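You operate a simulated robot arm through the tools that you are given. There is no shell and no other tool. Be economical: measure what you need, move in short steps, check, and stop when the job is done.

You are at the controls of a simulated robot arm. One attempt, no reset.

Task
Close up the black drum: lid on, ring clamped, vent shut, tag 942 on its peg.
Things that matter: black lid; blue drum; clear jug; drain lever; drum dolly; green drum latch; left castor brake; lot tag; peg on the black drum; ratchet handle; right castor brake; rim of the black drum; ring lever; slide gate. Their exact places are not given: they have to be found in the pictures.

Only the result counts: the job must be done as asked and must still hold three seconds after the hand-in. Knocking over, shifting, dropping, spilling or breaking anything else fails it. Lids that push on must go on centred and level and be pressed home; caps that screw on are set level and turned clockwise until they are tight.

Robot
A 7-joint arm with a fingered hand on a trunk, on a base that drives. Base frame: it is fixed to the floor where the robot stands at the start and does not move with it; the origin is under the middle of the robot, x ahead of it, y to its left, z up. Units: mm, rad, N and s.
Its first joint turns from -1.204 to 3.002 rad. Places, roughly: clear jug [500, -1500, 250]; drain lever [800, -500, 100]; drum dolly [600, 0, 100]; green drum latch [800, -1100, 800]; left castor brake [800, -100, 100]; peg on the black drum [800, -700, 700]; ratchet handle [700, -400, 500]; right castor brake [800, 200, 100]; rim of the black drum [500, -600, 800]; ring lever [900, -400, 800]; slide gate [600, -1700, 600]; vent plug [400, 0, 700]. Payload 3.4 kg.
Tool frame: the origin (TCP) lies between the finger pads and is the grasp point; the fingertips stand 25 mm ahead of it; z points along the fingers, y is the line along which they close. Largest opening 88 mm; the body of the gripper starts 29 mm behind the TCP. The gripper is a hand of 4 fingers: y runs from the thumb to the fingers, the wrist lies at [-13, -97, -162] in the tool frame, and closing takes about 1.5 s.
Orientation is that of the tool frame in the base frame, as a unit quaternion [w, x, y, z]. With the fingers straight down and the wrist toward the robot, the tool's x, y and z point along [0, 1, 0], [1, 0, 0] and [0, 0, -1] of the base frame.

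Tools
- The arm moves only by the tool jog_arm. Its argument "motion" is a list of rows, each a list of 7 numbers: the shift along the tool's x, y, z in units of 40 mm (1.0 is 40 mm), then the turn, a rotation vector about the tool's x, y, z in units of 8 degrees (1.0 is 8 degrees), then the finger opening in mm, from 0 to 88. In form: [[x, y, z, rx, ry, rz, hand], ...]. A call has 1 to 10 rows; each row shifts and turns the commanded pose from where the row before left it, along the tool's axes as they then stand. A call with a number of a shift or a turn outside -1 to 1 is refused whole. Rows are played at 5 a second. More than 50 mm and 0.15 rad between two rows, or a gripper value outside its range, and nothing of the call is played. A pose out of reach is approached as far as the arm can. The call stops where the force on the tool passes 70 N (or 10 N more than at its start, if that is more) or the arm is blocked; 0.2 s more then pass. Each finger travels about 108 mm/s and halts on what it meets, pressing with about 29 N; the grip force reading is that of the motor and also rises with nothing between the fingers. The clock runs only during rows and for 0.2 s after the last one: add rows that do not move to give the fingers time. The reply holds the time, the measured pose of the TCP, the force on the tool along the base axes, the opening and the grip force, in the units named above and with some noise, with the torque about the TCP (base axes, N m) and any sound that the robot's microphone picked up.
- Cameras (640 x 400 px; columns grow to the right, rows downward): "scene" is now at [142, -6, 1486.5]; the picture's right is [-0.08, -1.00, -0.00], its down [-0.41, 0.03, -0.91] and it looks along [0.91, -0.07, -0.42] (base axes); focal length 214 px, centre (320, 200). "wrist" rides on the gripper at [64, -83, -98] in the tool frame; the picture's right is [-0.62, 0.37, -0.69], its down [-0.71, -0.63, 0.30] and it looks along [-0.33, 0.68, 0.65] (tool axes); focal length 265 px, centre (320, 200).
- snapshot(camera): a new picture of that camera. No time passes.
- move_column(by): slides the trunk up (or, below 0, down) by that many mm; the arm and the scene camera ride with it, the base frame stays. It gives what a move gives, with no picture.
- base_move(legs): drives the robot by 1 to 6 legs, each [ahead, left, turn to the left] in mm, mm and rad, along the robot's own axes; the way and the turn of a leg run together, so that a leg with both is an arc; at most 1500 mm and 3.142 rad a leg. The arm and the cameras ride along, it lands a little off, and it stops where it bumps. It gives what a move gives.
- grasp_type(shape): the hand has 4 fingers and takes this shape, open, in about a second: jaw (thumb against the fingers, like two jaws); tri (thumb and two fingers); tip (a fingertip pinch); poke (one finger out to press); point (the index stretched); flat (the hand flat); cup (the hand cupped); fist (a fist). The gripper value then closes the fingers along that shape, each until it touches; the sizes above hold for jaw. It gives what a move gives, with no picture.
- turn_head(pan, tilt): turns the head with the scene camera to pan (to the left, within 1.501 rad either way) and tilt (down, from -0.506 to 1.204), counted from straight ahead of the robot. It gives what a move gives.
- probe_pixels(camera, pixels): for up to 12 pixels [column, row] of the newest picture of that camera ("zoom" is the newest enlarged one), the place [x, y, z] in the base frame of the surface seen there, good to about 2 mm. No time passes.
- inspect(camera, box): a new picture of the part [left, top, right, bottom] of that camera's present view, enlarged. No time passes.
- finish_job(): hands the job in; it is judged then, once.

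Work in short steps. Measure before you move; look again where a grasp or a placing could have gone wrong, and mend it. You have 80 turns and 48 pictures in all, those below and enlarged ones among them. Open the gripper and draw the arm clear of the work before you hand the job in, unless the task says otherwise.

The tools are called after "Emit:" by a JSON object that holds its "method" and its "body". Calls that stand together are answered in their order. jog_arm: Moves the arm, as the interface text tells. Its arguments: {"type":"object","properties":{"motion":{"type":"array"}},"required":["motion"]} The other tools are called the same way: move_column (by) slides the trunk up or down; grasp_type (shape) gives the hand a shape; base_move (legs) drives the base; turn_head (pan, tilt) turns the head that bears the scene camera; snapshot (camera) takes a picture; probe_pixels (camera, pixels) gives the place of the surface under pixels of a picture; inspect (camera, box) takes an enlarged picture of a part of a camera's view; finish_job () hands the job in.

At the start:

```text
clock: 0.0
tool_pos: [461.3, -296.6, 1310.5]
orientation: [0.001, 0.707, 0.707, 0.0]
wrist_force: [0.9, 0.6, -0.6]
torque: [0.0, 0.01, -0.02]
grip_width: 87.5
finger_force: 0.1
shape: jaw
trunk travel left (down, up): [-775.0, 65.0]
robot x, y, heading: [-0.2, -0.1, 0.001]
head pan, tilt: [-0.408, 1.201]
```

scene: 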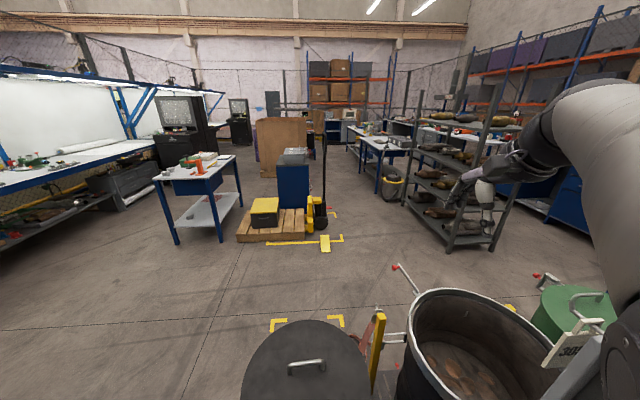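
wrist: 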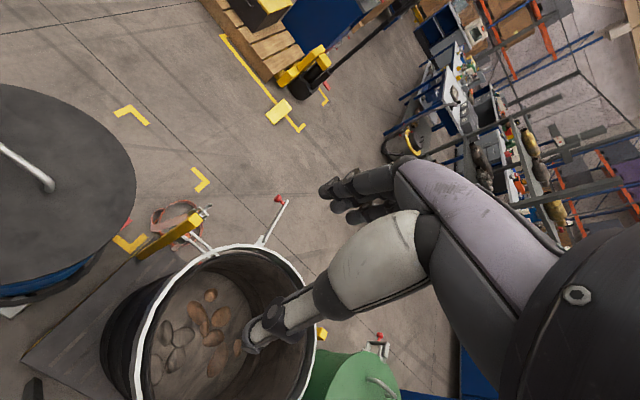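

I start with fresh views, tilting the head down toward the drum area on the right.

Emit:
{"method": "turn_head", "body": {"pan": -0.6, "tilt": 0.9}}

Emit:
{"method": "snapshot", "body": {"camera": "scene"}}

```text
clock: 0.8
tool_pos: [460.6, -296.7, 1312.0]
orientation: [0.001, 0.707, 0.707, 0.001]
wrist_force: [-0.6, 0.8, -0.1]
torque: [0.0, 0.0, 0.01]
grip_width: 87.7
finger_force: 0.0
shape: jaw
trunk travel left (down, up): [-775.0, 65.0]
robot x, y, heading: [-0.1, -0.1, 0.003]
head pan, tilt: [-0.6, 0.901]
```

```text
45 pictures are left
```

scene: 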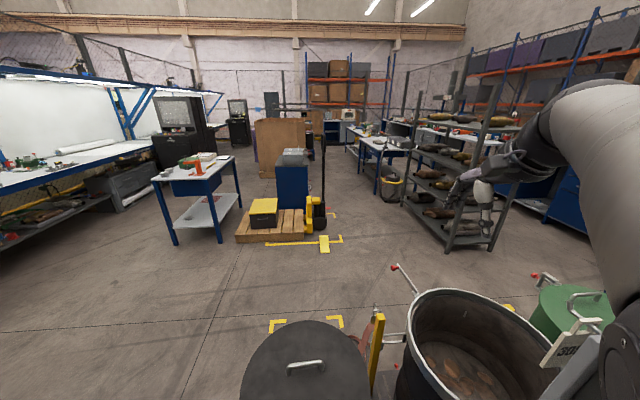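

The view hardly changed, so I look again to see whether the head really turns the camera.

Emit:
{"method": "turn_head", "body": {"pan": -0.6, "tilt": 1.0}}

```text
clock: 1.5
tool_pos: [460.6, -296.2, 1312.1]
orientation: [0.001, 0.707, 0.707, 0.001]
wrist_force: [0.1, 0.7, -0.5]
torque: [0.0, 0.02, 0.01]
grip_width: 87.6
finger_force: 0.3
shape: jaw
trunk travel left (down, up): [-775.0, 65.0]
robot x, y, heading: [-0.0, -0.4, 0.003]
head pan, tilt: [-0.6, 1.0]
```

Head reads -0.6 / 1.0; I take one picture.

Emit:
{"method": "snapshot", "body": {"camera": "scene"}}

```text
44 pictures are left
```

scene: 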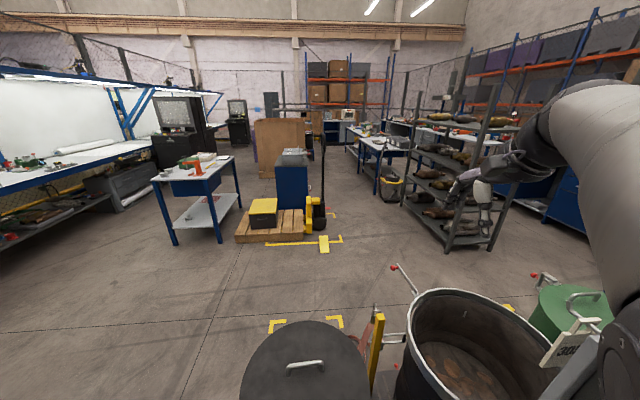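

The camera does not follow the head, so I work with this view and drive the base to look elsewhere. I probe the visible things: black lid top, handle, drum rim, yellow lever, red-tipped levers, tag.

Emit:
{"method": "probe_pixels", "body": {"camera": "scene", "pixels": [[305, 366], [300, 335], [260, 375], [350, 375], [414, 300], [480, 292], [377, 340], [396, 267], [568, 350], [575, 305], [535, 275], [465, 375]]}}

Emit:
{"method": "inspect", "body": {"camera": "scene", "box": [360, 250, 640, 400]}}

Emit:
{"method": "inspect", "body": {"camera": "wrist", "box": [0, 160, 400, 400]}}

```text
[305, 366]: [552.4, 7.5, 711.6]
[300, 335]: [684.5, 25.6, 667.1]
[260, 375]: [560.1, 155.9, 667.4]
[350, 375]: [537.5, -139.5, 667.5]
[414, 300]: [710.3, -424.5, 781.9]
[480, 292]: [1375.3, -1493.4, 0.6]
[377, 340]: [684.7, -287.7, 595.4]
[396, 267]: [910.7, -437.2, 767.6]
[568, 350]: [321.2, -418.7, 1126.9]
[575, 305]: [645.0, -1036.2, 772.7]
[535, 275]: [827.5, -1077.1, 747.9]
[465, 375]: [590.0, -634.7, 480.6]
```

```text
2.29 times, centred on (500, 325) of scene
```

zoom: 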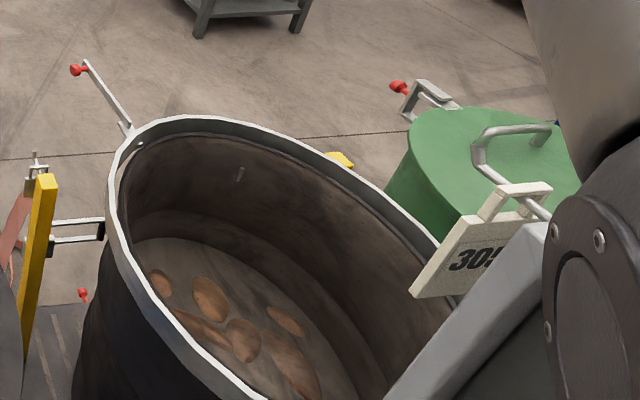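

```text
1.60 times, centred on (200, 280) of wrist
```

zoom: 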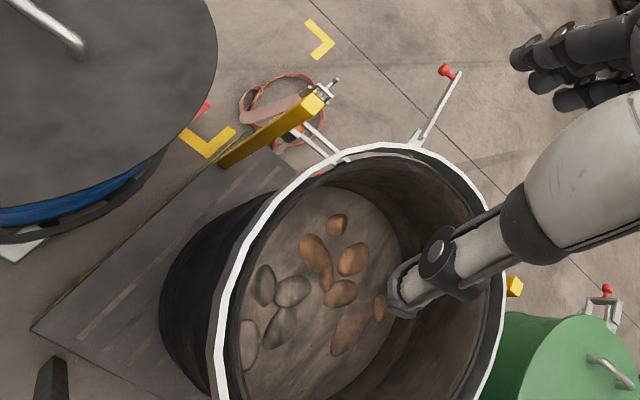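

Rim height looks near 782. I probe several rim points and the ring lever, tag and peg candidates in the wrist zoom and wrist view for a circle fit.

Emit:
{"method": "probe_pixels", "body": {"camera": "zoom", "pixels": [[252, 212], [216, 330], [300, 180], [375, 150], [450, 170], [493, 230], [495, 310], [415, 143], [447, 70], [513, 286], [607, 290], [322, 100]]}}

Emit:
{"method": "inspect", "body": {"camera": "scene", "box": [520, 260, 640, 360]}}

```text
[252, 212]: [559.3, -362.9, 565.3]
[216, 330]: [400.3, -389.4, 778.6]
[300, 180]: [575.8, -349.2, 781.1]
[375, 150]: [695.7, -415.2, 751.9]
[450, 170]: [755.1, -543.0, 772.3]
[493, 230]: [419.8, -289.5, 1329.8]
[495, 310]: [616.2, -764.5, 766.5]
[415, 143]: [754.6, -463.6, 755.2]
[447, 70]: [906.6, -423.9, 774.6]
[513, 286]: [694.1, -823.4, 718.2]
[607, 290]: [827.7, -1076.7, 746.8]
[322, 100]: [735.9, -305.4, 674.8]
```

```text
4.00 times, centred on (580, 310) of scene
```

zoom: 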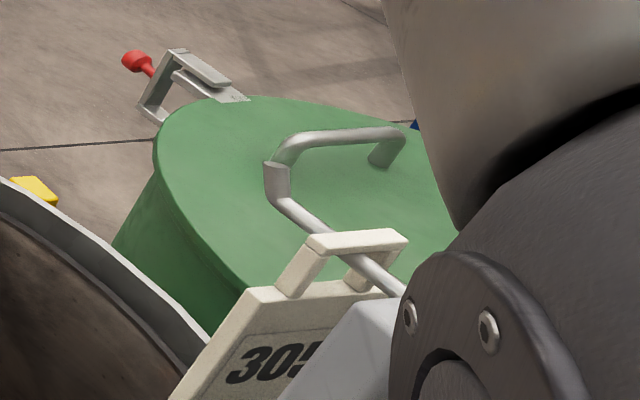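

Circle fit gives the black drum centre near (533,-568), outer radius about 222 mm; the visible tag on the green drum starts with "305", so 942 is still to be found. I turn the base right to look around, with the arm high above everything.

Emit:
{"method": "base_move", "body": {"legs": [[0, 0, -0.7]]}}

```text
clock: 3.7
tool_pos: [160.1, -525.1, 1311.8]
orientation: [0.002, 0.907, 0.421, 0.002]
wrist_force: [-0.4, -0.2, 0.0]
torque: [-0.01, -0.01, 0.01]
grip_width: 87.4
finger_force: 0.1
shape: jaw
trunk travel left (down, up): [-775.0, 65.0]
robot x, y, heading: [-3.4, -2.2, -0.703]
head pan, tilt: [-0.6, 1.0]
```

Turned without a bump; now I look.

Emit:
{"method": "snapshot", "body": {"camera": "scene"}}

Emit:
{"method": "snapshot", "body": {"camera": "wrist"}}

```text
40 pictures are left
```

scene: 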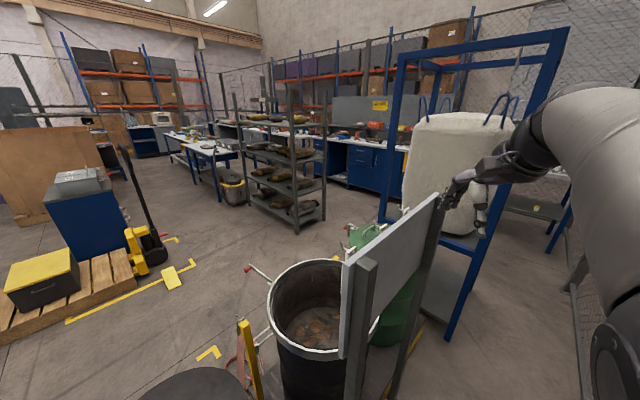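

```text
39 pictures are left
```

wrist: 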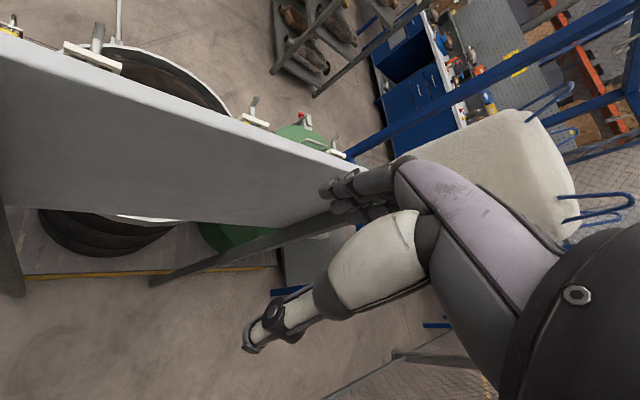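

A board on posts stands between robot and drums, with white tags hung on its far side. I probe the board, tags and frame.

Emit:
{"method": "probe_pixels", "body": {"camera": "wrist", "pixels": [[95, 60], [255, 122], [337, 153], [30, 60], [200, 118], [340, 165], [20, 180], [240, 215], [10, 280], [155, 280]]}}

Emit:
{"method": "probe_pixels", "body": {"camera": "scene", "pixels": [[343, 350], [345, 268], [435, 195], [368, 300], [360, 390], [400, 370], [350, 225], [400, 213], [500, 60], [445, 335], [380, 210], [210, 395]]}}

Emit:
{"method": "inspect", "body": {"camera": "wrist", "box": [0, 0, 400, 240]}}

Emit:
{"method": "inspect", "body": {"camera": "scene", "box": [230, 180, 470, 400]}}

```text
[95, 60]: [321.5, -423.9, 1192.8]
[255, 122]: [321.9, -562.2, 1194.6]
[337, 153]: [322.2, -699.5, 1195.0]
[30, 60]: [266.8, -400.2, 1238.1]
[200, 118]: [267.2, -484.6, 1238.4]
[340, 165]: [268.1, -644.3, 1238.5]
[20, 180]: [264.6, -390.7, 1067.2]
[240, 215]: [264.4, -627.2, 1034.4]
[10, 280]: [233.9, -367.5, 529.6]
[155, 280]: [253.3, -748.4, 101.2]
```

```text
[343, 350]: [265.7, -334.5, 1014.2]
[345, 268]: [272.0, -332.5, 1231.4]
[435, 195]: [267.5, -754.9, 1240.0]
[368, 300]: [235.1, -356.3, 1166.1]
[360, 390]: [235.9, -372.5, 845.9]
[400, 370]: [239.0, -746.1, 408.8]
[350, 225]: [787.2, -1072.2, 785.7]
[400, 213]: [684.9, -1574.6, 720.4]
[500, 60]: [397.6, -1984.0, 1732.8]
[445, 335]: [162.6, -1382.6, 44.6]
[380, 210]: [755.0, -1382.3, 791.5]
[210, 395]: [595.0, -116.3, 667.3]
```

```text
1.60 times, centred on (200, 120) of wrist
```

zoom: 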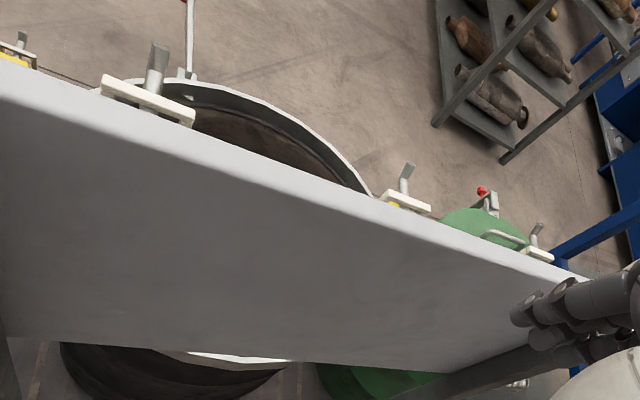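

```text
1.82 times, centred on (350, 290) of scene
```

zoom: 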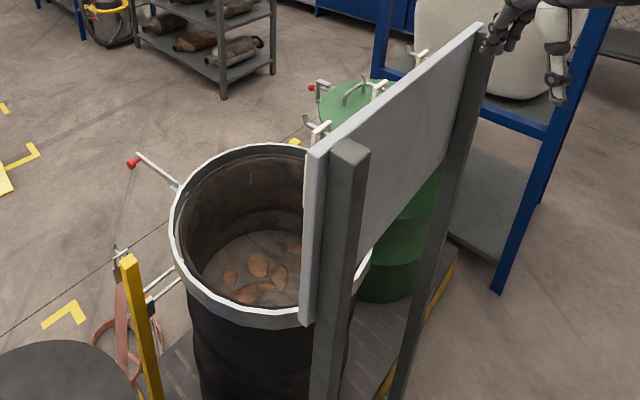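

Board plane is about x=265–280 with three tags hooked at y≈-424, -562, -700 (z≈1193) facing the drum. I drive around the clear left side to the far (+x) side so I can see tags, lever, peg and vent.

Emit:
{"method": "base_move", "body": {"legs": [[0, 0, 0.703], [0, 700, 0], [1350, 0, 0], [0, 0, 3.14], [0, 600, 0]]}}

```text
clock: 26.1
tool_pos: [891.2, 381.0, 1312.8]
orientation: [-0.002, -0.7, 0.714, 0.002]
wrist_force: [-0.7, 0.5, -1.2]
torque: [0.01, 0.05, 0.02]
grip_width: 87.8
finger_force: 0.1
shape: jaw
trunk travel left (down, up): [-775.0, 65.0]
robot x, y, heading: [1346.2, 75.4, 3.118]
head pan, tilt: [-0.6, 1.0]
```

Arrived at (1346,75) facing back; I look.

Emit:
{"method": "snapshot", "body": {"camera": "scene"}}

Emit:
{"method": "inspect", "body": {"camera": "scene", "box": [80, 160, 360, 360]}}

```text
36 pictures are left
```

scene: 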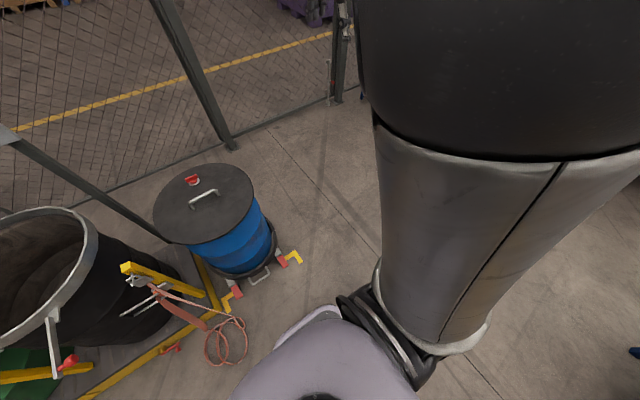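

```text
2.00 times, centred on (220, 260) of scene
```

zoom: 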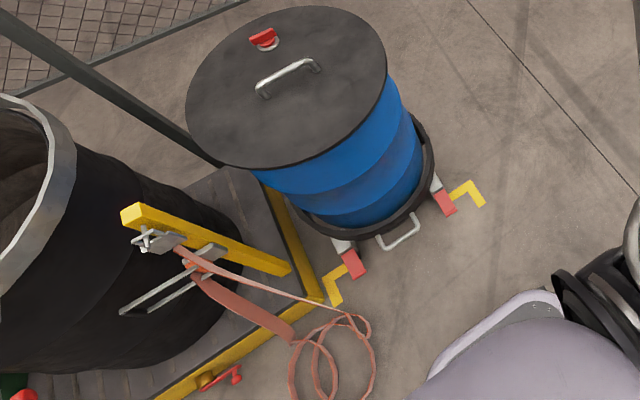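

The camera now does follow the head (with delay). Blue drum on a dolly carries the black lid with a red vent at zoom (263,40). I turn the head left toward the black drum and the tag board.

Emit:
{"method": "turn_head", "body": {"pan": 0.45, "tilt": 0.6}}

Emit:
{"method": "base_move", "body": {"legs": [[0, 250, 0.02]]}}

Emit:
{"method": "snapshot", "body": {"camera": "scene"}}

```text
clock: 27.4
tool_pos: [888.6, 383.0, 1308.6]
orientation: [0.0, -0.7, 0.714, -0.001]
wrist_force: [-0.3, -0.3, 0.3]
torque: [-0.02, -0.01, 0.01]
grip_width: 87.4
finger_force: 0.0
shape: jaw
trunk travel left (down, up): [-775.0, 65.0]
robot x, y, heading: [1342.5, 78.6, 3.125]
head pan, tilt: [0.45, 0.6]
```

```text
clock: 29.3
tool_pos: [880.9, 122.1, 1308.8]
orientation: [0.001, -0.706, 0.708, -0.002]
wrist_force: [-0.2, 0.1, 0.1]
torque: [0.02, 0.04, 0.0]
grip_width: 87.7
finger_force: 0.1
shape: jaw
trunk travel left (down, up): [-775.0, 65.0]
robot x, y, heading: [1342.6, -173.9, 3.14]
head pan, tilt: [0.45, 0.6]
```

```text
34 pictures are left
```

scene: 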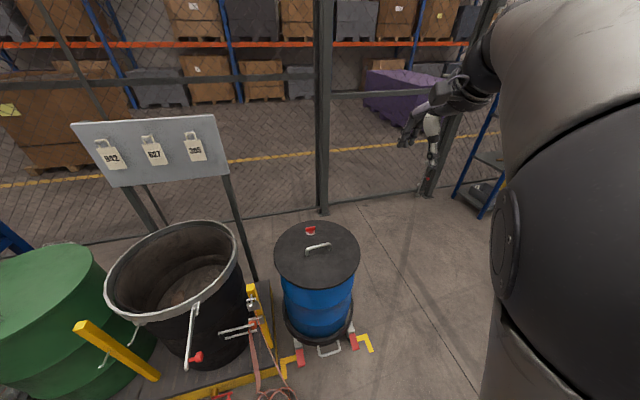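

From here the tags read 942 (left, y≈-700), 627 and 305. I zoom on the tags, lid and black drum.

Emit:
{"method": "inspect", "body": {"camera": "scene", "box": [70, 100, 240, 200]}}

Emit:
{"method": "probe_pixels", "body": {"camera": "zoom", "pixels": [[112, 150], [165, 215], [100, 165], [205, 250], [125, 175], [130, 260], [112, 200], [320, 200], [305, 140], [470, 190], [300, 170], [140, 155]]}}

Emit:
{"method": "inspect", "body": {"camera": "scene", "box": [70, 210, 270, 400]}}

Emit:
{"method": "inspect", "body": {"camera": "scene", "box": [260, 215, 380, 305]}}

Emit:
{"method": "probe_pixels", "body": {"camera": "scene", "pixels": [[274, 248], [360, 250], [318, 289], [310, 226], [306, 250], [318, 246], [329, 243], [310, 231], [197, 358], [191, 305], [117, 343], [167, 229]]}}

```text
3.76 times, centred on (155, 150) of scene
```

zoom: 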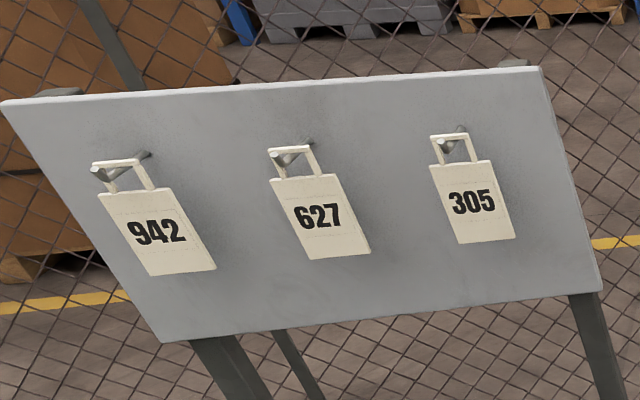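

```text
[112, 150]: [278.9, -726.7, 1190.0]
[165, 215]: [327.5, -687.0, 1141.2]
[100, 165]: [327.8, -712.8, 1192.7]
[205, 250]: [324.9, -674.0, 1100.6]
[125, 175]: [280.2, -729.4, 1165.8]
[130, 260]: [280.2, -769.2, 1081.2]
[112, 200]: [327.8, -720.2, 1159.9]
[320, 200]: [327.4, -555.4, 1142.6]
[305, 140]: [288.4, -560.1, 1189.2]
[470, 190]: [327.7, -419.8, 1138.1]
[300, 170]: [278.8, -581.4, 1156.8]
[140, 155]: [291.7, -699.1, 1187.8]
```

```text
2.11 times, centred on (170, 305) of scene
```

zoom: 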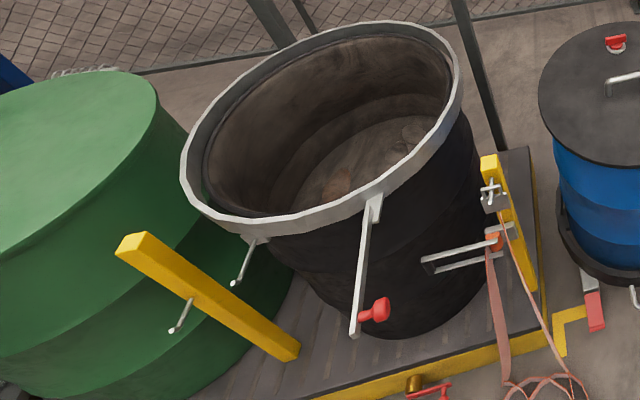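

```text
4.44 times, centred on (320, 260) of scene
```

zoom: 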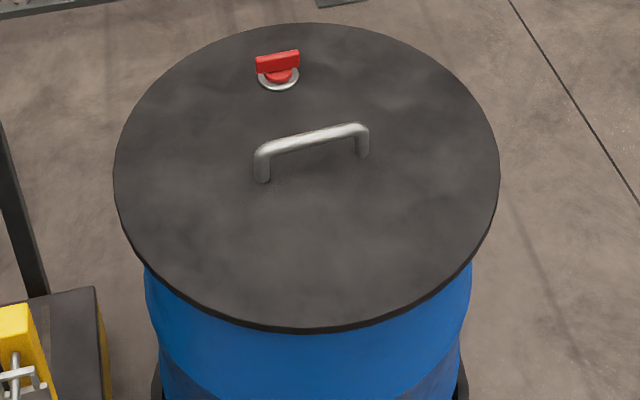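

```text
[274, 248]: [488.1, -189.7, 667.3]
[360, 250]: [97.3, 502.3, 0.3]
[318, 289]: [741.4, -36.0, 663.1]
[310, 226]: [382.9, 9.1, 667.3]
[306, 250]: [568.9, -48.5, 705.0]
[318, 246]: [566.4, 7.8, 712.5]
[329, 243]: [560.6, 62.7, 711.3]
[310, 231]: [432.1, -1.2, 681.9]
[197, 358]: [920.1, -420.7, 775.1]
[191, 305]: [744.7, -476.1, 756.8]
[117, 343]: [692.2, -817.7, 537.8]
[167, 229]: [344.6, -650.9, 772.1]
```

Now I probe lid edge and handle points precisely in this last zoom.

Emit:
{"method": "probe_pixels", "body": {"camera": "zoom", "pixels": [[119, 165], [495, 165], [320, 322], [310, 27], [180, 285], [450, 270], [200, 65], [262, 152], [315, 138], [362, 130], [277, 58], [278, 84]]}}

Emit:
{"method": "inspect", "body": {"camera": "scene", "box": [100, 300, 220, 400]}}

Emit:
{"method": "probe_pixels", "body": {"camera": "zoom", "pixels": [[215, 40], [197, 110], [190, 120], [205, 70], [75, 150], [70, 205], [110, 130], [410, 240], [470, 210], [450, 100], [490, 10], [225, 20]]}}

```text
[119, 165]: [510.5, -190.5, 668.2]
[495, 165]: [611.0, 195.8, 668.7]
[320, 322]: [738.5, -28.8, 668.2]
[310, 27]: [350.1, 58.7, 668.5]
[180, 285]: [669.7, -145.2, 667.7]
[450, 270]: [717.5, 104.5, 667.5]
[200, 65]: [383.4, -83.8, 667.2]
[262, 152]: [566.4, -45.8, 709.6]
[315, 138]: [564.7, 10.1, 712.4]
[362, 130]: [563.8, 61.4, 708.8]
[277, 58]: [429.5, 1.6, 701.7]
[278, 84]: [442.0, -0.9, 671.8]
```

```text
4.00 times, centred on (160, 350) of scene
```

zoom: 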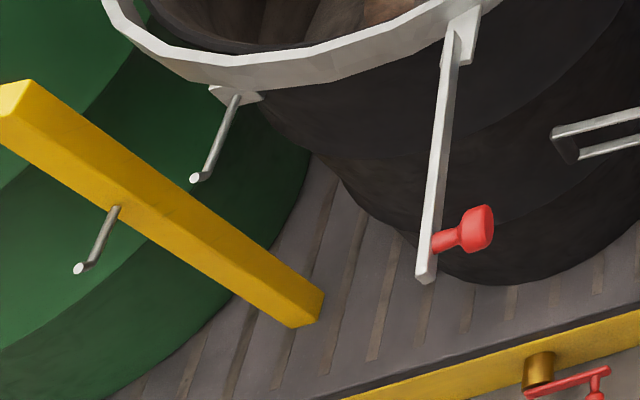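

```text
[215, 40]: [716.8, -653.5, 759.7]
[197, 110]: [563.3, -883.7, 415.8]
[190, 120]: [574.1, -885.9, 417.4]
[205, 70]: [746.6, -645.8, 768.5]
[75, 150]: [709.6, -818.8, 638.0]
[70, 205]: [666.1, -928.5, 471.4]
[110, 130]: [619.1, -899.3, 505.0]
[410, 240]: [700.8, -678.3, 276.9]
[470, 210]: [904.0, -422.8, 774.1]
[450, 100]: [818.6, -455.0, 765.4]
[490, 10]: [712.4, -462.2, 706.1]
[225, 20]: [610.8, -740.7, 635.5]
```

Lid centre ≈ (545,7), R≈200, handle bar around x≈558, z 712, along y. Now the peg details and rim circle.

Emit:
{"method": "probe_pixels", "body": {"camera": "zoom", "pixels": [[235, 100], [225, 122], [215, 145], [205, 170], [196, 178], [115, 214], [98, 243], [78, 268], [232, 90], [215, 72], [330, 75], [395, 40]]}}

Emit:
{"method": "inspect", "body": {"camera": "scene", "box": [95, 210, 255, 330]}}

```text
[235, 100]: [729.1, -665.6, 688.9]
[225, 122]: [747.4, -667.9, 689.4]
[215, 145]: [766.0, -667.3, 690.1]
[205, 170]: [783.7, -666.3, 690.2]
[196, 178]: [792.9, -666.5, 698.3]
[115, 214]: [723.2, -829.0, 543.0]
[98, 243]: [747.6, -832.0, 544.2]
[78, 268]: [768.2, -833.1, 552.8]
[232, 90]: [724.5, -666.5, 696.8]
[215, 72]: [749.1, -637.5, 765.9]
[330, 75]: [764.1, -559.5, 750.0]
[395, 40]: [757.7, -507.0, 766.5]
```

```text
3.33 times, centred on (175, 270) of scene
```

zoom: 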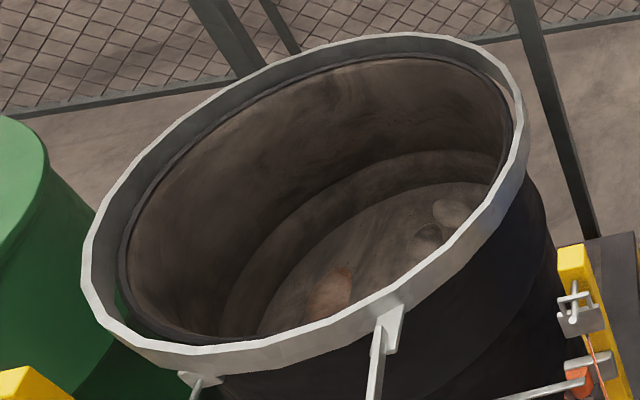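

Drum peg runs from (724,-667,690) out to a tip at (793,-667,698). I probe the ring's top edge and the drum's inner rim.

Emit:
{"method": "probe_pixels", "body": {"camera": "zoom", "pixels": [[90, 250], [140, 342], [240, 352], [370, 302], [470, 235], [520, 130], [470, 45], [380, 37], [250, 75], [150, 150]]}}

Emit:
{"method": "probe_pixels", "body": {"camera": "zoom", "pixels": [[125, 240], [130, 285], [160, 325], [200, 150], [300, 82], [400, 58], [470, 70], [508, 120], [165, 180], [125, 225], [490, 90], [220, 338]]}}

```text
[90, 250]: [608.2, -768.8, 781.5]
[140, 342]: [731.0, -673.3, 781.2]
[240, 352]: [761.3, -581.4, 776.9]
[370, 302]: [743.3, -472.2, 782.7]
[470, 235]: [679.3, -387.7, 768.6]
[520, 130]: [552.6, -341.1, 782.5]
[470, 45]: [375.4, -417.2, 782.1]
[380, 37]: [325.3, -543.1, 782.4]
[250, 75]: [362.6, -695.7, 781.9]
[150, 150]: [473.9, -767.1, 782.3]
```

```text
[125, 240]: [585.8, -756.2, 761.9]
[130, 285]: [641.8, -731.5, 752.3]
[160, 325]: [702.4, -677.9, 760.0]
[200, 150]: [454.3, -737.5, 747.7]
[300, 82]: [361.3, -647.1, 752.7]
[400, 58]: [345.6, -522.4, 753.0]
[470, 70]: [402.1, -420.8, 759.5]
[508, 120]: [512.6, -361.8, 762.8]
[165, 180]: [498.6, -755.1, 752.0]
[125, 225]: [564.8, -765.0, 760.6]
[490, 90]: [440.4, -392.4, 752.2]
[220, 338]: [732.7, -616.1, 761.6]
```

Ring centre ≈ (542,-560), drum rim top z≈762 R≈200, so the lid (R 200) moves about (-3,-567). I probe floor-level obstacles to choose a safe standing distance.

Emit:
{"method": "snapshot", "body": {"camera": "scene"}}

Emit:
{"method": "probe_pixels", "body": {"camera": "scene", "pixels": [[215, 386], [222, 397], [265, 380], [262, 396], [285, 398], [299, 360], [370, 350], [330, 354], [352, 343], [145, 372], [255, 325], [252, 290]]}}

```text
28 pictures are left
```

scene: 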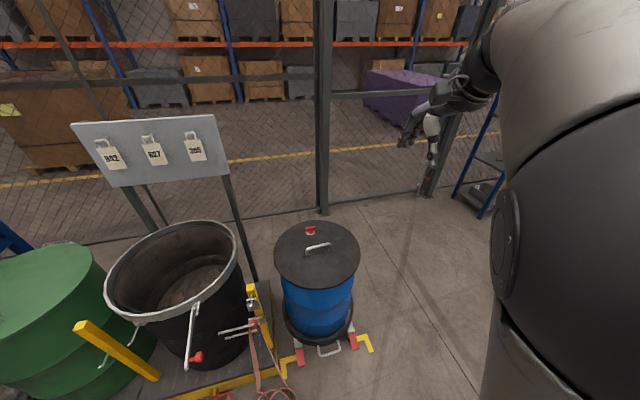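

```text
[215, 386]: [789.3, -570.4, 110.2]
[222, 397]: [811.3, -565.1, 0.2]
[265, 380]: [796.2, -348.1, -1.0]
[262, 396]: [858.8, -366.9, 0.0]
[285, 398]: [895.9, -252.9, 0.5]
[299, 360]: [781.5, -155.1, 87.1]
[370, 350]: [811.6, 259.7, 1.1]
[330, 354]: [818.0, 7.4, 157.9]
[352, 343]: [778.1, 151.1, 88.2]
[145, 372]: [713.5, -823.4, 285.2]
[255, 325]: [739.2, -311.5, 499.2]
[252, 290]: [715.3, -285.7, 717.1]
```

Nothing stands beyond x≈820 but the strap coil (to ~950). I bring the base to x≈1150, lower the column, then bring the tool above the handle.

Emit:
{"method": "base_move", "body": {"legs": [[190, 0, 0]]}}

Emit:
{"method": "move_column", "body": {"by": -420}}

Emit:
{"method": "jog_arm", "body": {"motion": [[0.5, 0.5, 0, 0, 0, 0, 88], [0.5, 0.5, 0, 0, 0, 0, 88], [0.5, 0.5, 0, 0, 0, 0, 88], [0.5, 0.5, 0, 0, 0, 0, 88], [0.5, 0.5, 0, 0, 0, 0, 88], [0, 0.5, 0, 0, 0, 0, 88], [0, 0.25, 0, 0, 0, 0, 88]]}}

```text
clock: 30.8
tool_pos: [687.8, 125.6, 1304.6]
orientation: [0.002, -0.706, 0.708, -0.007]
wrist_force: [1.1, -0.1, 0.4]
torque: [0.0, -0.03, -0.01]
grip_width: 87.6
finger_force: 0.0
shape: jaw
trunk travel left (down, up): [-775.0, 65.0]
robot x, y, heading: [1148.9, -172.8, 3.139]
head pan, tilt: [0.45, 0.6]
```

```text
refused: -420 is not a number from -400 to 400
```

```text
clock: 32.4
tool_pos: [558.0, 24.0, 1305.0]
orientation: [0.002, -0.706, 0.708, -0.006]
wrist_force: [0.5, 0.3, 0.3]
torque: [0.01, 0.01, -0.01]
grip_width: 87.9
finger_force: 0.1
shape: jaw
trunk travel left (down, up): [-775.0, 65.0]
robot x, y, heading: [1152.6, -172.1, 3.14]
head pan, tilt: [0.45, 0.6]
```

Reach is fine. I lower the column in two parts and take a wrist look from above the lid.

Emit:
{"method": "move_column", "body": {"by": -390}}

Emit:
{"method": "snapshot", "body": {"camera": "wrist"}}

Emit:
{"method": "snapshot", "body": {"camera": "scene"}}

```text
clock: 36.2
tool_pos: [558.6, 23.9, 913.8]
orientation: [0.002, -0.706, 0.708, -0.007]
wrist_force: [0.0, -0.5, -0.6]
torque: [-0.03, 0.01, -0.01]
grip_width: 87.5
finger_force: 0.0
shape: jaw
trunk travel left (down, up): [-385.0, 455.0]
robot x, y, heading: [1148.8, -171.6, 3.138]
head pan, tilt: [0.45, 0.6]
```

```text
27 pictures are left
```

wrist: 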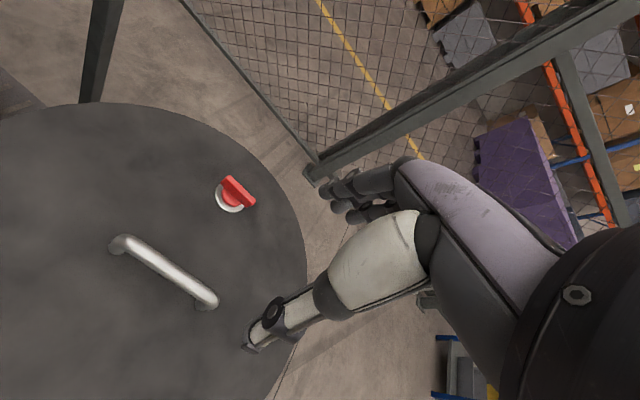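

```text
26 pictures are left
```

scene: 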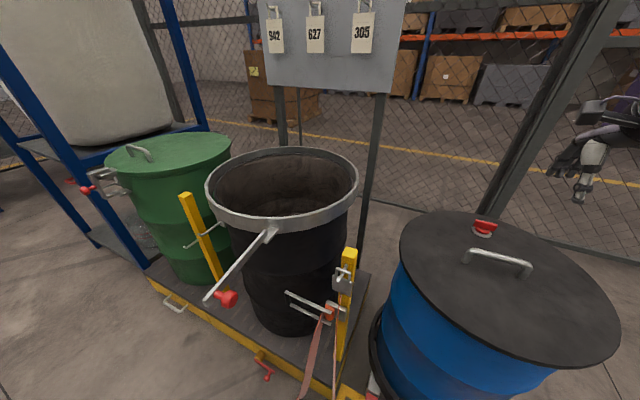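

The wrist view shows handle (120,245)-(212,303) and the red vent (235,193). I probe the handle and zoom on the vent.

Emit:
{"method": "probe_pixels", "body": {"camera": "wrist", "pixels": [[125, 240], [145, 253], [165, 265], [185, 278], [208, 297], [230, 180], [245, 200], [232, 207], [222, 203], [205, 305], [112, 250]]}}

Emit:
{"method": "inspect", "body": {"camera": "wrist", "box": [180, 150, 300, 240]}}

Emit:
{"method": "inspect", "body": {"camera": "scene", "box": [440, 200, 560, 290]}}

```text
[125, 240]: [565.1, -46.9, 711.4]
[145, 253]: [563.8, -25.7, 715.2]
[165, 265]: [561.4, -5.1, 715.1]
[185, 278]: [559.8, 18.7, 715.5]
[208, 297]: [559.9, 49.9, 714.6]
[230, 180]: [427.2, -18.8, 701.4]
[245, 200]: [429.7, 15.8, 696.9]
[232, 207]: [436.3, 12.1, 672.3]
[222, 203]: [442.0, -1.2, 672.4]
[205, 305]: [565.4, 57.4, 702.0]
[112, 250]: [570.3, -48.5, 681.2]
```

```text
4.44 times, centred on (240, 195) of wrist
```

zoom: 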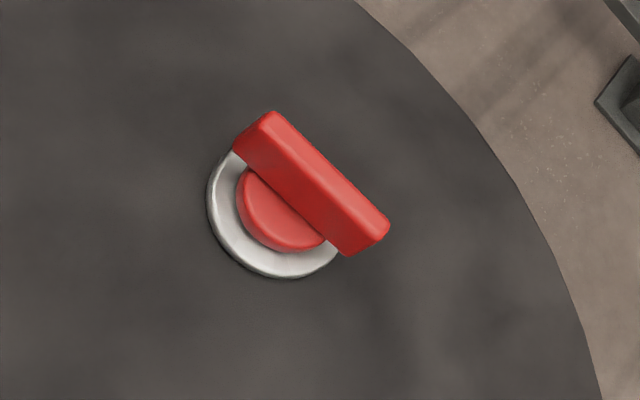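

```text
4.44 times, centred on (500, 245) of scene
```

zoom: 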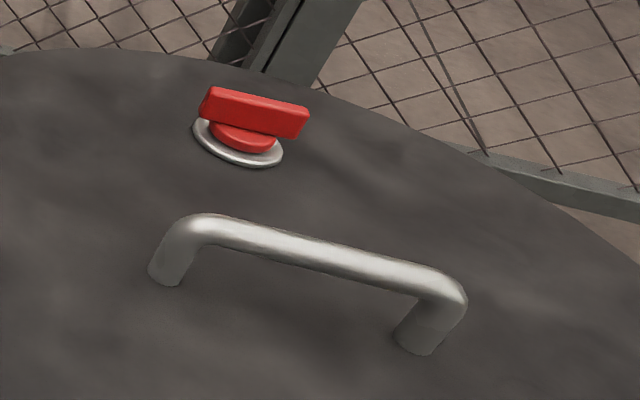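

Vent is a screw plug with a wing handle along y. I check the lid's true centre with edge points in the wrist view.

Emit:
{"method": "snapshot", "body": {"camera": "wrist"}}

Emit:
{"method": "probe_pixels", "body": {"camera": "wrist", "pixels": [[55, 109], [120, 105], [180, 117], [230, 142], [262, 170], [285, 205], [298, 240], [303, 275], [270, 370], [20, 117]]}}

Emit:
{"method": "probe_pixels", "body": {"camera": "scene", "pixels": [[402, 250], [430, 300], [480, 340], [540, 362], [600, 360], [614, 320], [404, 228]]}}

```text
23 pictures are left
```

wrist: 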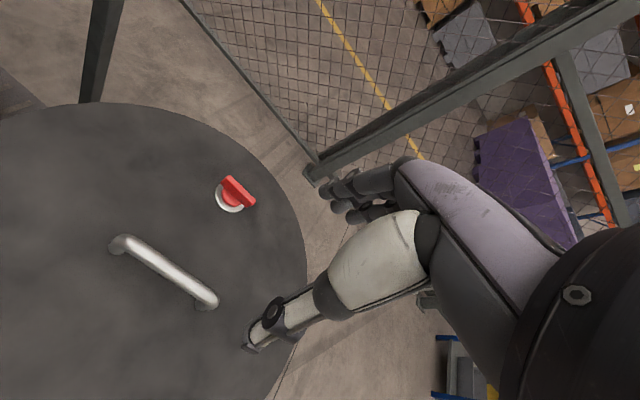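

```text
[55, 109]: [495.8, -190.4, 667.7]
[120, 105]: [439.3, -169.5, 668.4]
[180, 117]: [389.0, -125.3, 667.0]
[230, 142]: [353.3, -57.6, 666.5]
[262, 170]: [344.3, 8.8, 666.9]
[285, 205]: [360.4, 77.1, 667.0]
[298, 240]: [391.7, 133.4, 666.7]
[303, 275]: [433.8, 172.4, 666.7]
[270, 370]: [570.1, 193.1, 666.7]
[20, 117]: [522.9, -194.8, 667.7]
```

```text
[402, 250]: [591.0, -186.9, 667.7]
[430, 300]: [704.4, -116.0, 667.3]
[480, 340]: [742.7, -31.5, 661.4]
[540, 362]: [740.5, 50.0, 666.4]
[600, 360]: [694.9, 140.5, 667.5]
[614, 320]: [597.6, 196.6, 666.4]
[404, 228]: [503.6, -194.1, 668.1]
```

Lid centre (544.5,4), handle midpoint (561,4), bar top 715. I descend around the bar with the hand open, stopping on contact.

Emit:
{"method": "jog_arm", "body": {"motion": [[0.5, -0.06, 0, 0, 0, 0, 88], [0, 0, 1, 0, 0, 0, 88], [0, 0, 1, 0, 0, 0, 88], [0, 0, 1, 0, 0, 0, 88], [0, 0, 0.5, 0, 0, 0, 88], [0, 0, 0.5, 0, 0, 0, 88], [0, 0, 0.5, 0, 0, 0, 88], [0, 0, 0.4, 0, 0, 0, 88]]}}

Emit:
{"method": "inspect", "body": {"camera": "scene", "box": [400, 150, 640, 350]}}

```text
clock: 38.0
tool_pos: [562.3, 3.3, 717.7]
orientation: [0.003, -0.706, 0.708, -0.007]
wrist_force: [-0.5, -0.5, 0.6]
torque: [-0.02, 0.01, 0.01]
grip_width: 87.7
finger_force: 0.0
shape: jaw
trunk travel left (down, up): [-385.0, 455.0]
robot x, y, heading: [1151.0, -175.1, 3.139]
head pan, tilt: [0.45, 0.6]
```

```text
2.00 times, centred on (520, 250) of scene
```

zoom: 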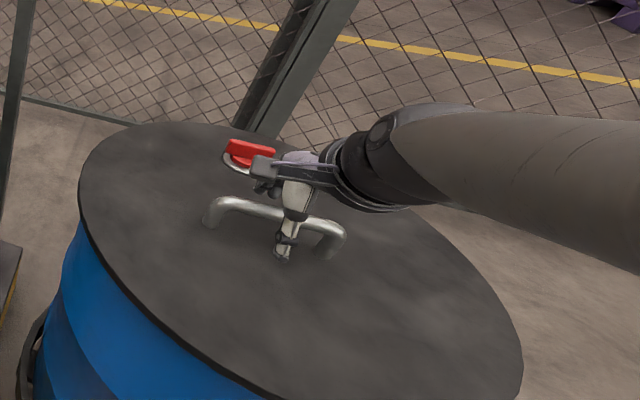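

Thumb in front, fingers beyond the bar, centred. I go down 12 mm and close.

Emit:
{"method": "jog_arm", "body": {"motion": [[0, 0.03, 0.3, 0, 0, 0, 88], [0, 0, 0, 0, 0, 0, 40], [0, 0, 0, 0, 0, 0, 0], [0, 0, 0, 0, 0, 0, 0], [0, 0, 0, 0, 0, 0, 0], [0, 0, 0, 0, 0, 0, 0], [0, 0, 0, 0, 0, 0, 0], [0, 0, 0, 0, 0, 0, 0], [0, 0, 0, 0, 0, 0, 0]]}}

```text
clock: 40.0
tool_pos: [561.2, 3.0, 705.7]
orientation: [0.003, -0.705, 0.709, -0.007]
wrist_force: [2.4, -0.3, 0.2]
torque: [-0.05, 0.0, 0.09]
grip_width: 0.0
finger_force: 29.0
shape: jaw
trunk travel left (down, up): [-385.0, 455.0]
robot x, y, heading: [1148.2, -174.8, 3.14]
head pan, tilt: [0.45, 0.6]
```

Grip width reads 0, so I check by picture whether the bar is really held.

Emit:
{"method": "inspect", "body": {"camera": "scene", "box": [470, 190, 570, 270]}}

```text
5.00 times, centred on (520, 230) of scene
```

zoom: 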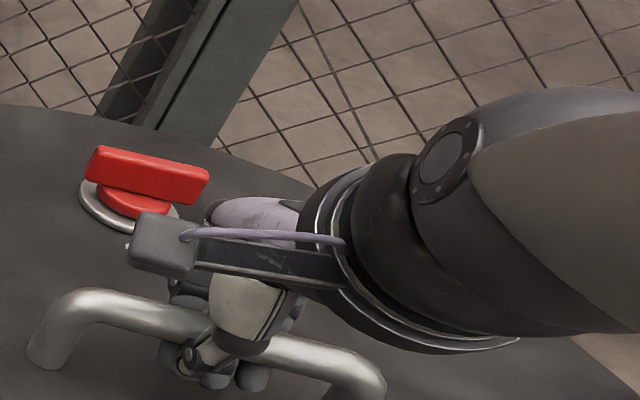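

Fingers and thumb wrap the bar. I lift 24 mm gently and read the force.

Emit:
{"method": "jog_arm", "body": {"motion": [[0, 0, -0.2, 0, 0, 0, 0], [0, 0, -0.2, 0, 0, 0, 0], [0, 0, -0.2, 0, 0, 0, 0], [0, 0, 0, 0, 0, 0, 0]]}}

Emit:
{"method": "inspect", "body": {"camera": "scene", "box": [380, 150, 640, 400]}}

```text
clock: 41.0
tool_pos: [560.3, 2.5, 727.3]
orientation: [0.003, -0.706, 0.708, -0.007]
wrist_force: [-0.6, 0.1, -11.9]
torque: [-0.08, -0.11, 0.02]
grip_width: 0.0
finger_force: 29.0
shape: jaw
trunk travel left (down, up): [-385.0, 455.0]
robot x, y, heading: [1150.9, -174.8, 3.133]
head pan, tilt: [0.45, 0.6]
```

```text
1.60 times, centred on (510, 275) of scene
```

zoom: 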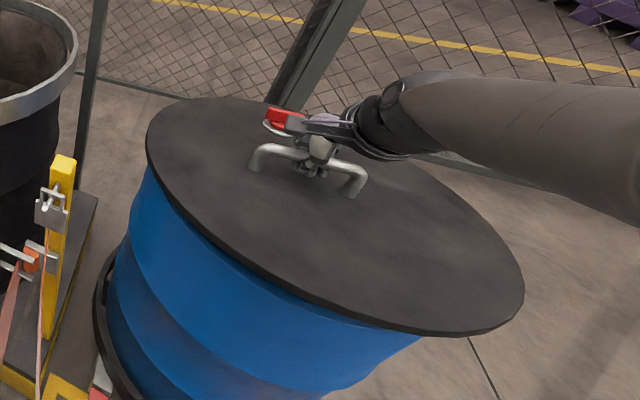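

Lifted with ~12 N. I probe the lid top to check its level.

Emit:
{"method": "probe_pixels", "body": {"camera": "zoom", "pixels": [[170, 130], [500, 270], [330, 240], [450, 310], [240, 105], [230, 200]]}}

Emit:
{"method": "move_column", "body": {"by": 200}}

```text
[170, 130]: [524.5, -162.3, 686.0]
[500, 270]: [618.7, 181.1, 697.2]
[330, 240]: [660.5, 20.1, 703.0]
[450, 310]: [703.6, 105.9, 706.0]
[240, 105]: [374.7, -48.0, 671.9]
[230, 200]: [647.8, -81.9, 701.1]
```

```text
clock: 43.1
tool_pos: [560.0, 3.2, 929.3]
orientation: [0.002, -0.706, 0.708, -0.008]
wrist_force: [-0.4, -0.2, -13.1]
torque: [-0.11, -0.19, -0.01]
grip_width: 0.1
finger_force: 28.9
shape: jaw
trunk travel left (down, up): [-585.0, 255.0]
robot x, y, heading: [1150.9, -174.0, 3.143]
head pan, tilt: [0.45, 0.6]
```

The far edge hangs 6° low (pitch only). I rotate the tool to level it, then strafe the base toward the black drum.

Emit:
{"method": "jog_arm", "body": {"motion": [[0, 0, 0, -0.25, 0, 0, 0], [0, 0, 0, -0.25, 0, 0, 0], [0, 0, 0, -0.25, 0, 0, 0], [0, 0, 0, 0, 0, 0, 0]]}}

Emit:
{"method": "base_move", "body": {"legs": [[0, 280, 0], [0, 284, 0]]}}

Emit:
{"method": "snapshot", "body": {"camera": "scene"}}

```text
clock: 44.1
tool_pos: [559.5, 3.5, 928.9]
orientation: [-0.034, -0.705, 0.708, 0.029]
wrist_force: [-1.1, 0.1, -12.7]
torque: [-0.11, -0.18, 0.02]
grip_width: 0.0
finger_force: 28.9
shape: jaw
trunk travel left (down, up): [-585.0, 255.0]
robot x, y, heading: [1150.8, -175.2, 3.139]
head pan, tilt: [0.45, 0.6]
```

```text
clock: 47.7
tool_pos: [558.9, -560.4, 928.9]
orientation: [-0.035, -0.706, 0.706, 0.03]
wrist_force: [0.4, 0.0, -12.0]
torque: [-0.08, -0.17, -0.01]
grip_width: 0.1
finger_force: 28.9
shape: jaw
trunk travel left (down, up): [-585.0, 255.0]
robot x, y, heading: [1149.7, -737.5, -3.137]
head pan, tilt: [0.45, 0.6]
```

```text
19 pictures are left
```

scene: 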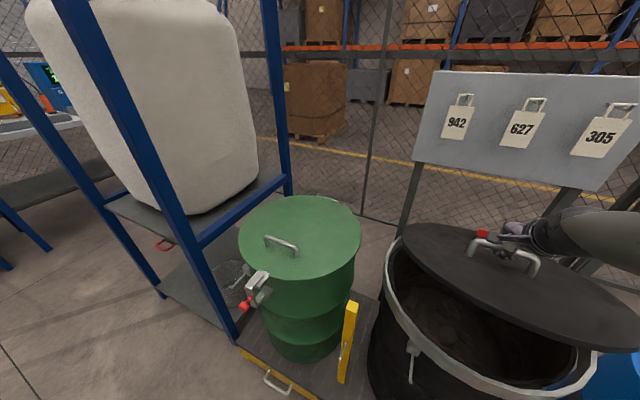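

The lid hovers over the drum. I probe lid points for level and centre, and visible rim points to refine the drum.

Emit:
{"method": "probe_pixels", "body": {"camera": "scene", "pixels": [[405, 238], [425, 268], [480, 307], [560, 336], [620, 343], [450, 228], [600, 290], [500, 290]]}}

Emit:
{"method": "probe_pixels", "body": {"camera": "scene", "pixels": [[388, 270], [398, 310], [430, 350], [480, 380], [395, 245], [395, 285], [412, 315], [440, 343], [520, 378], [570, 370]]}}

```text
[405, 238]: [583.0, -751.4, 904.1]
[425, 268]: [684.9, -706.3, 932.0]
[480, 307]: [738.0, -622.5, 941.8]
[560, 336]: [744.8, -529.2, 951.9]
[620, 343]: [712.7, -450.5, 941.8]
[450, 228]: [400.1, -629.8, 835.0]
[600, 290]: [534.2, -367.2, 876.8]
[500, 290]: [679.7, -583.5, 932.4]
```

```text
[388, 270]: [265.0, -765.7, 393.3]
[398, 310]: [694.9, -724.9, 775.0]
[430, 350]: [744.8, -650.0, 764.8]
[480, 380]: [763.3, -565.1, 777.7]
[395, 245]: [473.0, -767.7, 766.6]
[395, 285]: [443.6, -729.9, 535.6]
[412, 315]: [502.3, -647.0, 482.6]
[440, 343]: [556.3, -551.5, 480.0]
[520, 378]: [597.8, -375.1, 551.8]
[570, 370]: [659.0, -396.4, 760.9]
```

The lid has swung on the bar to about 17° (far edge low), acting as a hinge. I will set the far edge down on the rim first and let it level as I lower along the arc; first move back 20 mm and down 45 mm.

Emit:
{"method": "jog_arm", "body": {"motion": [[0, 0.1, 0.3, 0, 0, 0, 0], [0, 0.1, 0.3, 0, 0, 0, 0], [0, 0.1, 0.3, 0, 0, 0, 0], [0, 0.08, 0.27, 0, 0, 0, 0], [0, 0, 0, 0, 0, 0, 0]]}}

Emit:
{"method": "turn_head", "body": {"pan": 0.15, "tilt": 0.6}}

Emit:
{"method": "snapshot", "body": {"camera": "scene"}}

```text
clock: 48.9
tool_pos: [538.9, -560.8, 882.9]
orientation: [-0.034, -0.706, 0.706, 0.03]
wrist_force: [-0.7, 0.3, -13.7]
torque: [-0.09, -0.11, -0.03]
grip_width: 0.0
finger_force: 29.1
shape: jaw
trunk travel left (down, up): [-585.0, 255.0]
robot x, y, heading: [1151.5, -738.3, -3.14]
head pan, tilt: [0.45, 0.6]
```

```text
clock: 49.7
tool_pos: [539.1, -560.3, 884.7]
orientation: [-0.034, -0.706, 0.707, 0.029]
wrist_force: [0.3, -0.4, -12.5]
torque: [-0.11, -0.12, -0.02]
grip_width: 0.1
finger_force: 29.3
shape: jaw
trunk travel left (down, up): [-585.0, 255.0]
robot x, y, heading: [1154.2, -737.3, -3.14]
head pan, tilt: [0.15, 0.6]
```

```text
18 pictures are left
```

scene: 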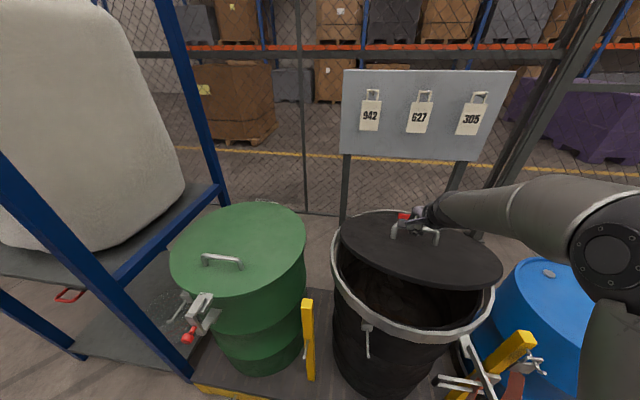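

Far edge appears at the rim level. I probe the lid outline again.

Emit:
{"method": "probe_pixels", "body": {"camera": "scene", "pixels": [[344, 236], [360, 258], [400, 276], [450, 283], [485, 280], [498, 266], [350, 218], [375, 214], [400, 230], [375, 211]]}}

```text
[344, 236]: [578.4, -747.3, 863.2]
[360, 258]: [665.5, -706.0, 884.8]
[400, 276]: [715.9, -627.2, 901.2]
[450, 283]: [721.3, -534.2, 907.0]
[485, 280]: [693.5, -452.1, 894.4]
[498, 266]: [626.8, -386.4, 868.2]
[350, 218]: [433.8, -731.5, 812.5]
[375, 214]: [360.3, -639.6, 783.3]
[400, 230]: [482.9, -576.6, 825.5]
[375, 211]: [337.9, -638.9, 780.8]
```

Far edge is at (346, 778 top), ~10 mm above seating. I play the pivot arc in its first three steps.

Emit:
{"method": "jog_arm", "body": {"motion": [[0, 0.093, 0.31, 0, 0, 0, 0], [0, -0.18, 0.28, 0, 0, 0, 0], [0, -0.18, 0.28, 0, 0, 0, 0], [0, -0.115, 0.265, 0, 0, 0, 0], [0, -0.115, 0.265, 0, 0, 0, 0], [0, 0, 0, 0, 0, 0, 0]]}}

Emit:
{"method": "snapshot", "body": {"camera": "scene"}}

```text
clock: 51.1
tool_pos: [555.0, -561.7, 825.5]
orientation: [-0.035, -0.706, 0.706, 0.03]
wrist_force: [-0.4, -0.2, -11.5]
torque: [0.01, 0.08, 0.01]
grip_width: 0.2
finger_force: 29.2
shape: jaw
trunk travel left (down, up): [-585.0, 255.0]
robot x, y, heading: [1151.4, -736.3, -3.143]
head pan, tilt: [0.15, 0.6]
```

```text
17 pictures are left
```

scene: 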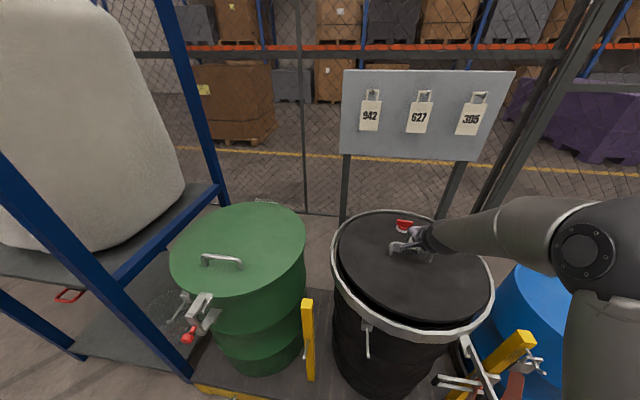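

The lid is now inside the ring and nearly level. I probe its outline and ring to judge centring.

Emit:
{"method": "probe_pixels", "body": {"camera": "scene", "pixels": [[343, 253], [365, 290], [410, 312], [450, 317], [480, 305], [487, 280], [352, 222], [370, 216], [430, 305], [350, 262]]}}

Emit:
{"method": "probe_pixels", "body": {"camera": "scene", "pixels": [[334, 260], [350, 300], [390, 325], [440, 333], [480, 316], [492, 285], [340, 228], [370, 212], [400, 213]]}}

```text
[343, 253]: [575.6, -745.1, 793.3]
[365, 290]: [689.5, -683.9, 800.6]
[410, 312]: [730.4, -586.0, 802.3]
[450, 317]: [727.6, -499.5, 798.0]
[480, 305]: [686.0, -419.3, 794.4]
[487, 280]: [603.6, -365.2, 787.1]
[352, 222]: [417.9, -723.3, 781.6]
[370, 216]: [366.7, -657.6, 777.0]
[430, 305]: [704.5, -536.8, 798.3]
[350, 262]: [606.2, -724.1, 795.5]
```

```text
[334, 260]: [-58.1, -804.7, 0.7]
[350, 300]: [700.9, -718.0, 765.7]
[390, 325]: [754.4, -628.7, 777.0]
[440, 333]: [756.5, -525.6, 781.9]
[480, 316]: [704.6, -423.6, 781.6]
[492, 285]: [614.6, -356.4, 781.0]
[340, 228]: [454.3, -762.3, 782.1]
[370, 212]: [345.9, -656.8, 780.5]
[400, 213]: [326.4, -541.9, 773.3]
```

Lid tilt is now 4° and centring within ~3 mm. I finish the arc with a small correction and lower until contact force appears.

Emit:
{"method": "jog_arm", "body": {"motion": [[0.05, -0.06, 0.15, 0, 0, 0, 0], [0, -0.06, 0.15, 0, 0, 0, 0], [0, -0.02, 0.1, 0, 0, 0, 0], [0, 0, 0.1, 0, 0, 0, 0], [0, 0, 0, 0, 0, 0, 0]]}}

```text
clock: 52.3
tool_pos: [559.5, -564.2, 807.2]
orientation: [0.037, 0.707, -0.706, -0.031]
wrist_force: [0.3, 1.1, 1.5]
torque: [0.03, 0.04, -0.03]
grip_width: 0.3
finger_force: 29.0
shape: jaw
trunk travel left (down, up): [-585.0, 255.0]
robot x, y, heading: [1148.7, -735.7, -3.142]
head pan, tilt: [0.15, 0.6]
```

The rim now carries the lid. I check the seating with a zoom.

Emit:
{"method": "inspect", "body": {"camera": "scene", "box": [320, 190, 510, 350]}}

Emit:
{"method": "probe_pixels", "body": {"camera": "zoom", "pixels": [[70, 235], [110, 310], [200, 390], [330, 428], [450, 430], [545, 380], [565, 290], [85, 130], [150, 90], [250, 85], [300, 300]]}}

```text
2.50 times, centred on (415, 270) of scene
```

zoom: 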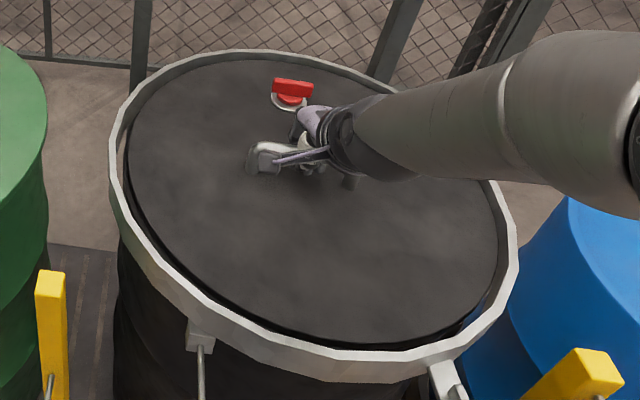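

```text
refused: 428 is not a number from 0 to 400
```

The lid sits inside the ring. I probe the outline and heights.

Emit:
{"method": "probe_pixels", "body": {"camera": "zoom", "pixels": [[128, 170], [150, 225], [200, 281], [300, 334], [400, 345], [460, 325], [492, 280], [496, 225], [140, 100], [200, 68], [280, 62], [300, 250]]}}

Emit:
{"method": "probe_pixels", "body": {"camera": "zoom", "pixels": [[113, 170], [135, 228], [190, 290], [300, 350], [400, 360], [480, 330], [512, 270], [505, 215], [125, 110], [200, 58], [280, 53]]}}

```text
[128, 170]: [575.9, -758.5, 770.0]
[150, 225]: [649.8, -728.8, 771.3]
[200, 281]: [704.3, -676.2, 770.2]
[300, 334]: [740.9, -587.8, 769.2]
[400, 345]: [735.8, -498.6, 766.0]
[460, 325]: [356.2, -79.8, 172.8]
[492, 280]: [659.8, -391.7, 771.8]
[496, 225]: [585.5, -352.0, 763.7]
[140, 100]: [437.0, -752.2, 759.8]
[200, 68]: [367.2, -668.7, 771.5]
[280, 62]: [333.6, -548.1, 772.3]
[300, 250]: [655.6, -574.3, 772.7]
```

```text
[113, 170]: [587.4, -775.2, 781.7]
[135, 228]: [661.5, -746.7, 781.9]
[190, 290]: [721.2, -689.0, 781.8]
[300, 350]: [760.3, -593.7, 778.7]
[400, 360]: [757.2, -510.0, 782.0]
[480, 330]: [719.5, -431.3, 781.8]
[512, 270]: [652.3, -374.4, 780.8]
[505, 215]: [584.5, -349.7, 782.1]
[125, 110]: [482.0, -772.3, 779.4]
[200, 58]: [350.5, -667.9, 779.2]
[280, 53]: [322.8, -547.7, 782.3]
```

Lid is level at z≈771 and centred within ~3 mm. I press it down through the handle.

Emit:
{"method": "jog_arm", "body": {"motion": [[0, 0, 0.08, 0, 0, 0, 0], [0, 0, 0.08, 0, 0, 0, 0], [0, 0, 0.08, 0, 0, 0, 0], [0, 0, 0.08, 0, 0, 0, 0], [0, 0, 0, 0, 0, 0, 0]]}}

```text
clock: 53.5
tool_pos: [558.9, -564.6, 797.3]
orientation: [-0.038, -0.706, 0.706, 0.033]
wrist_force: [-2.7, 1.5, 15.1]
torque: [-0.11, 0.17, 0.01]
grip_width: 0.3
finger_force: 29.4
shape: jaw
trunk travel left (down, up): [-585.0, 255.0]
robot x, y, heading: [1151.0, -731.5, -3.14]
head pan, tilt: [0.15, 0.6]
```

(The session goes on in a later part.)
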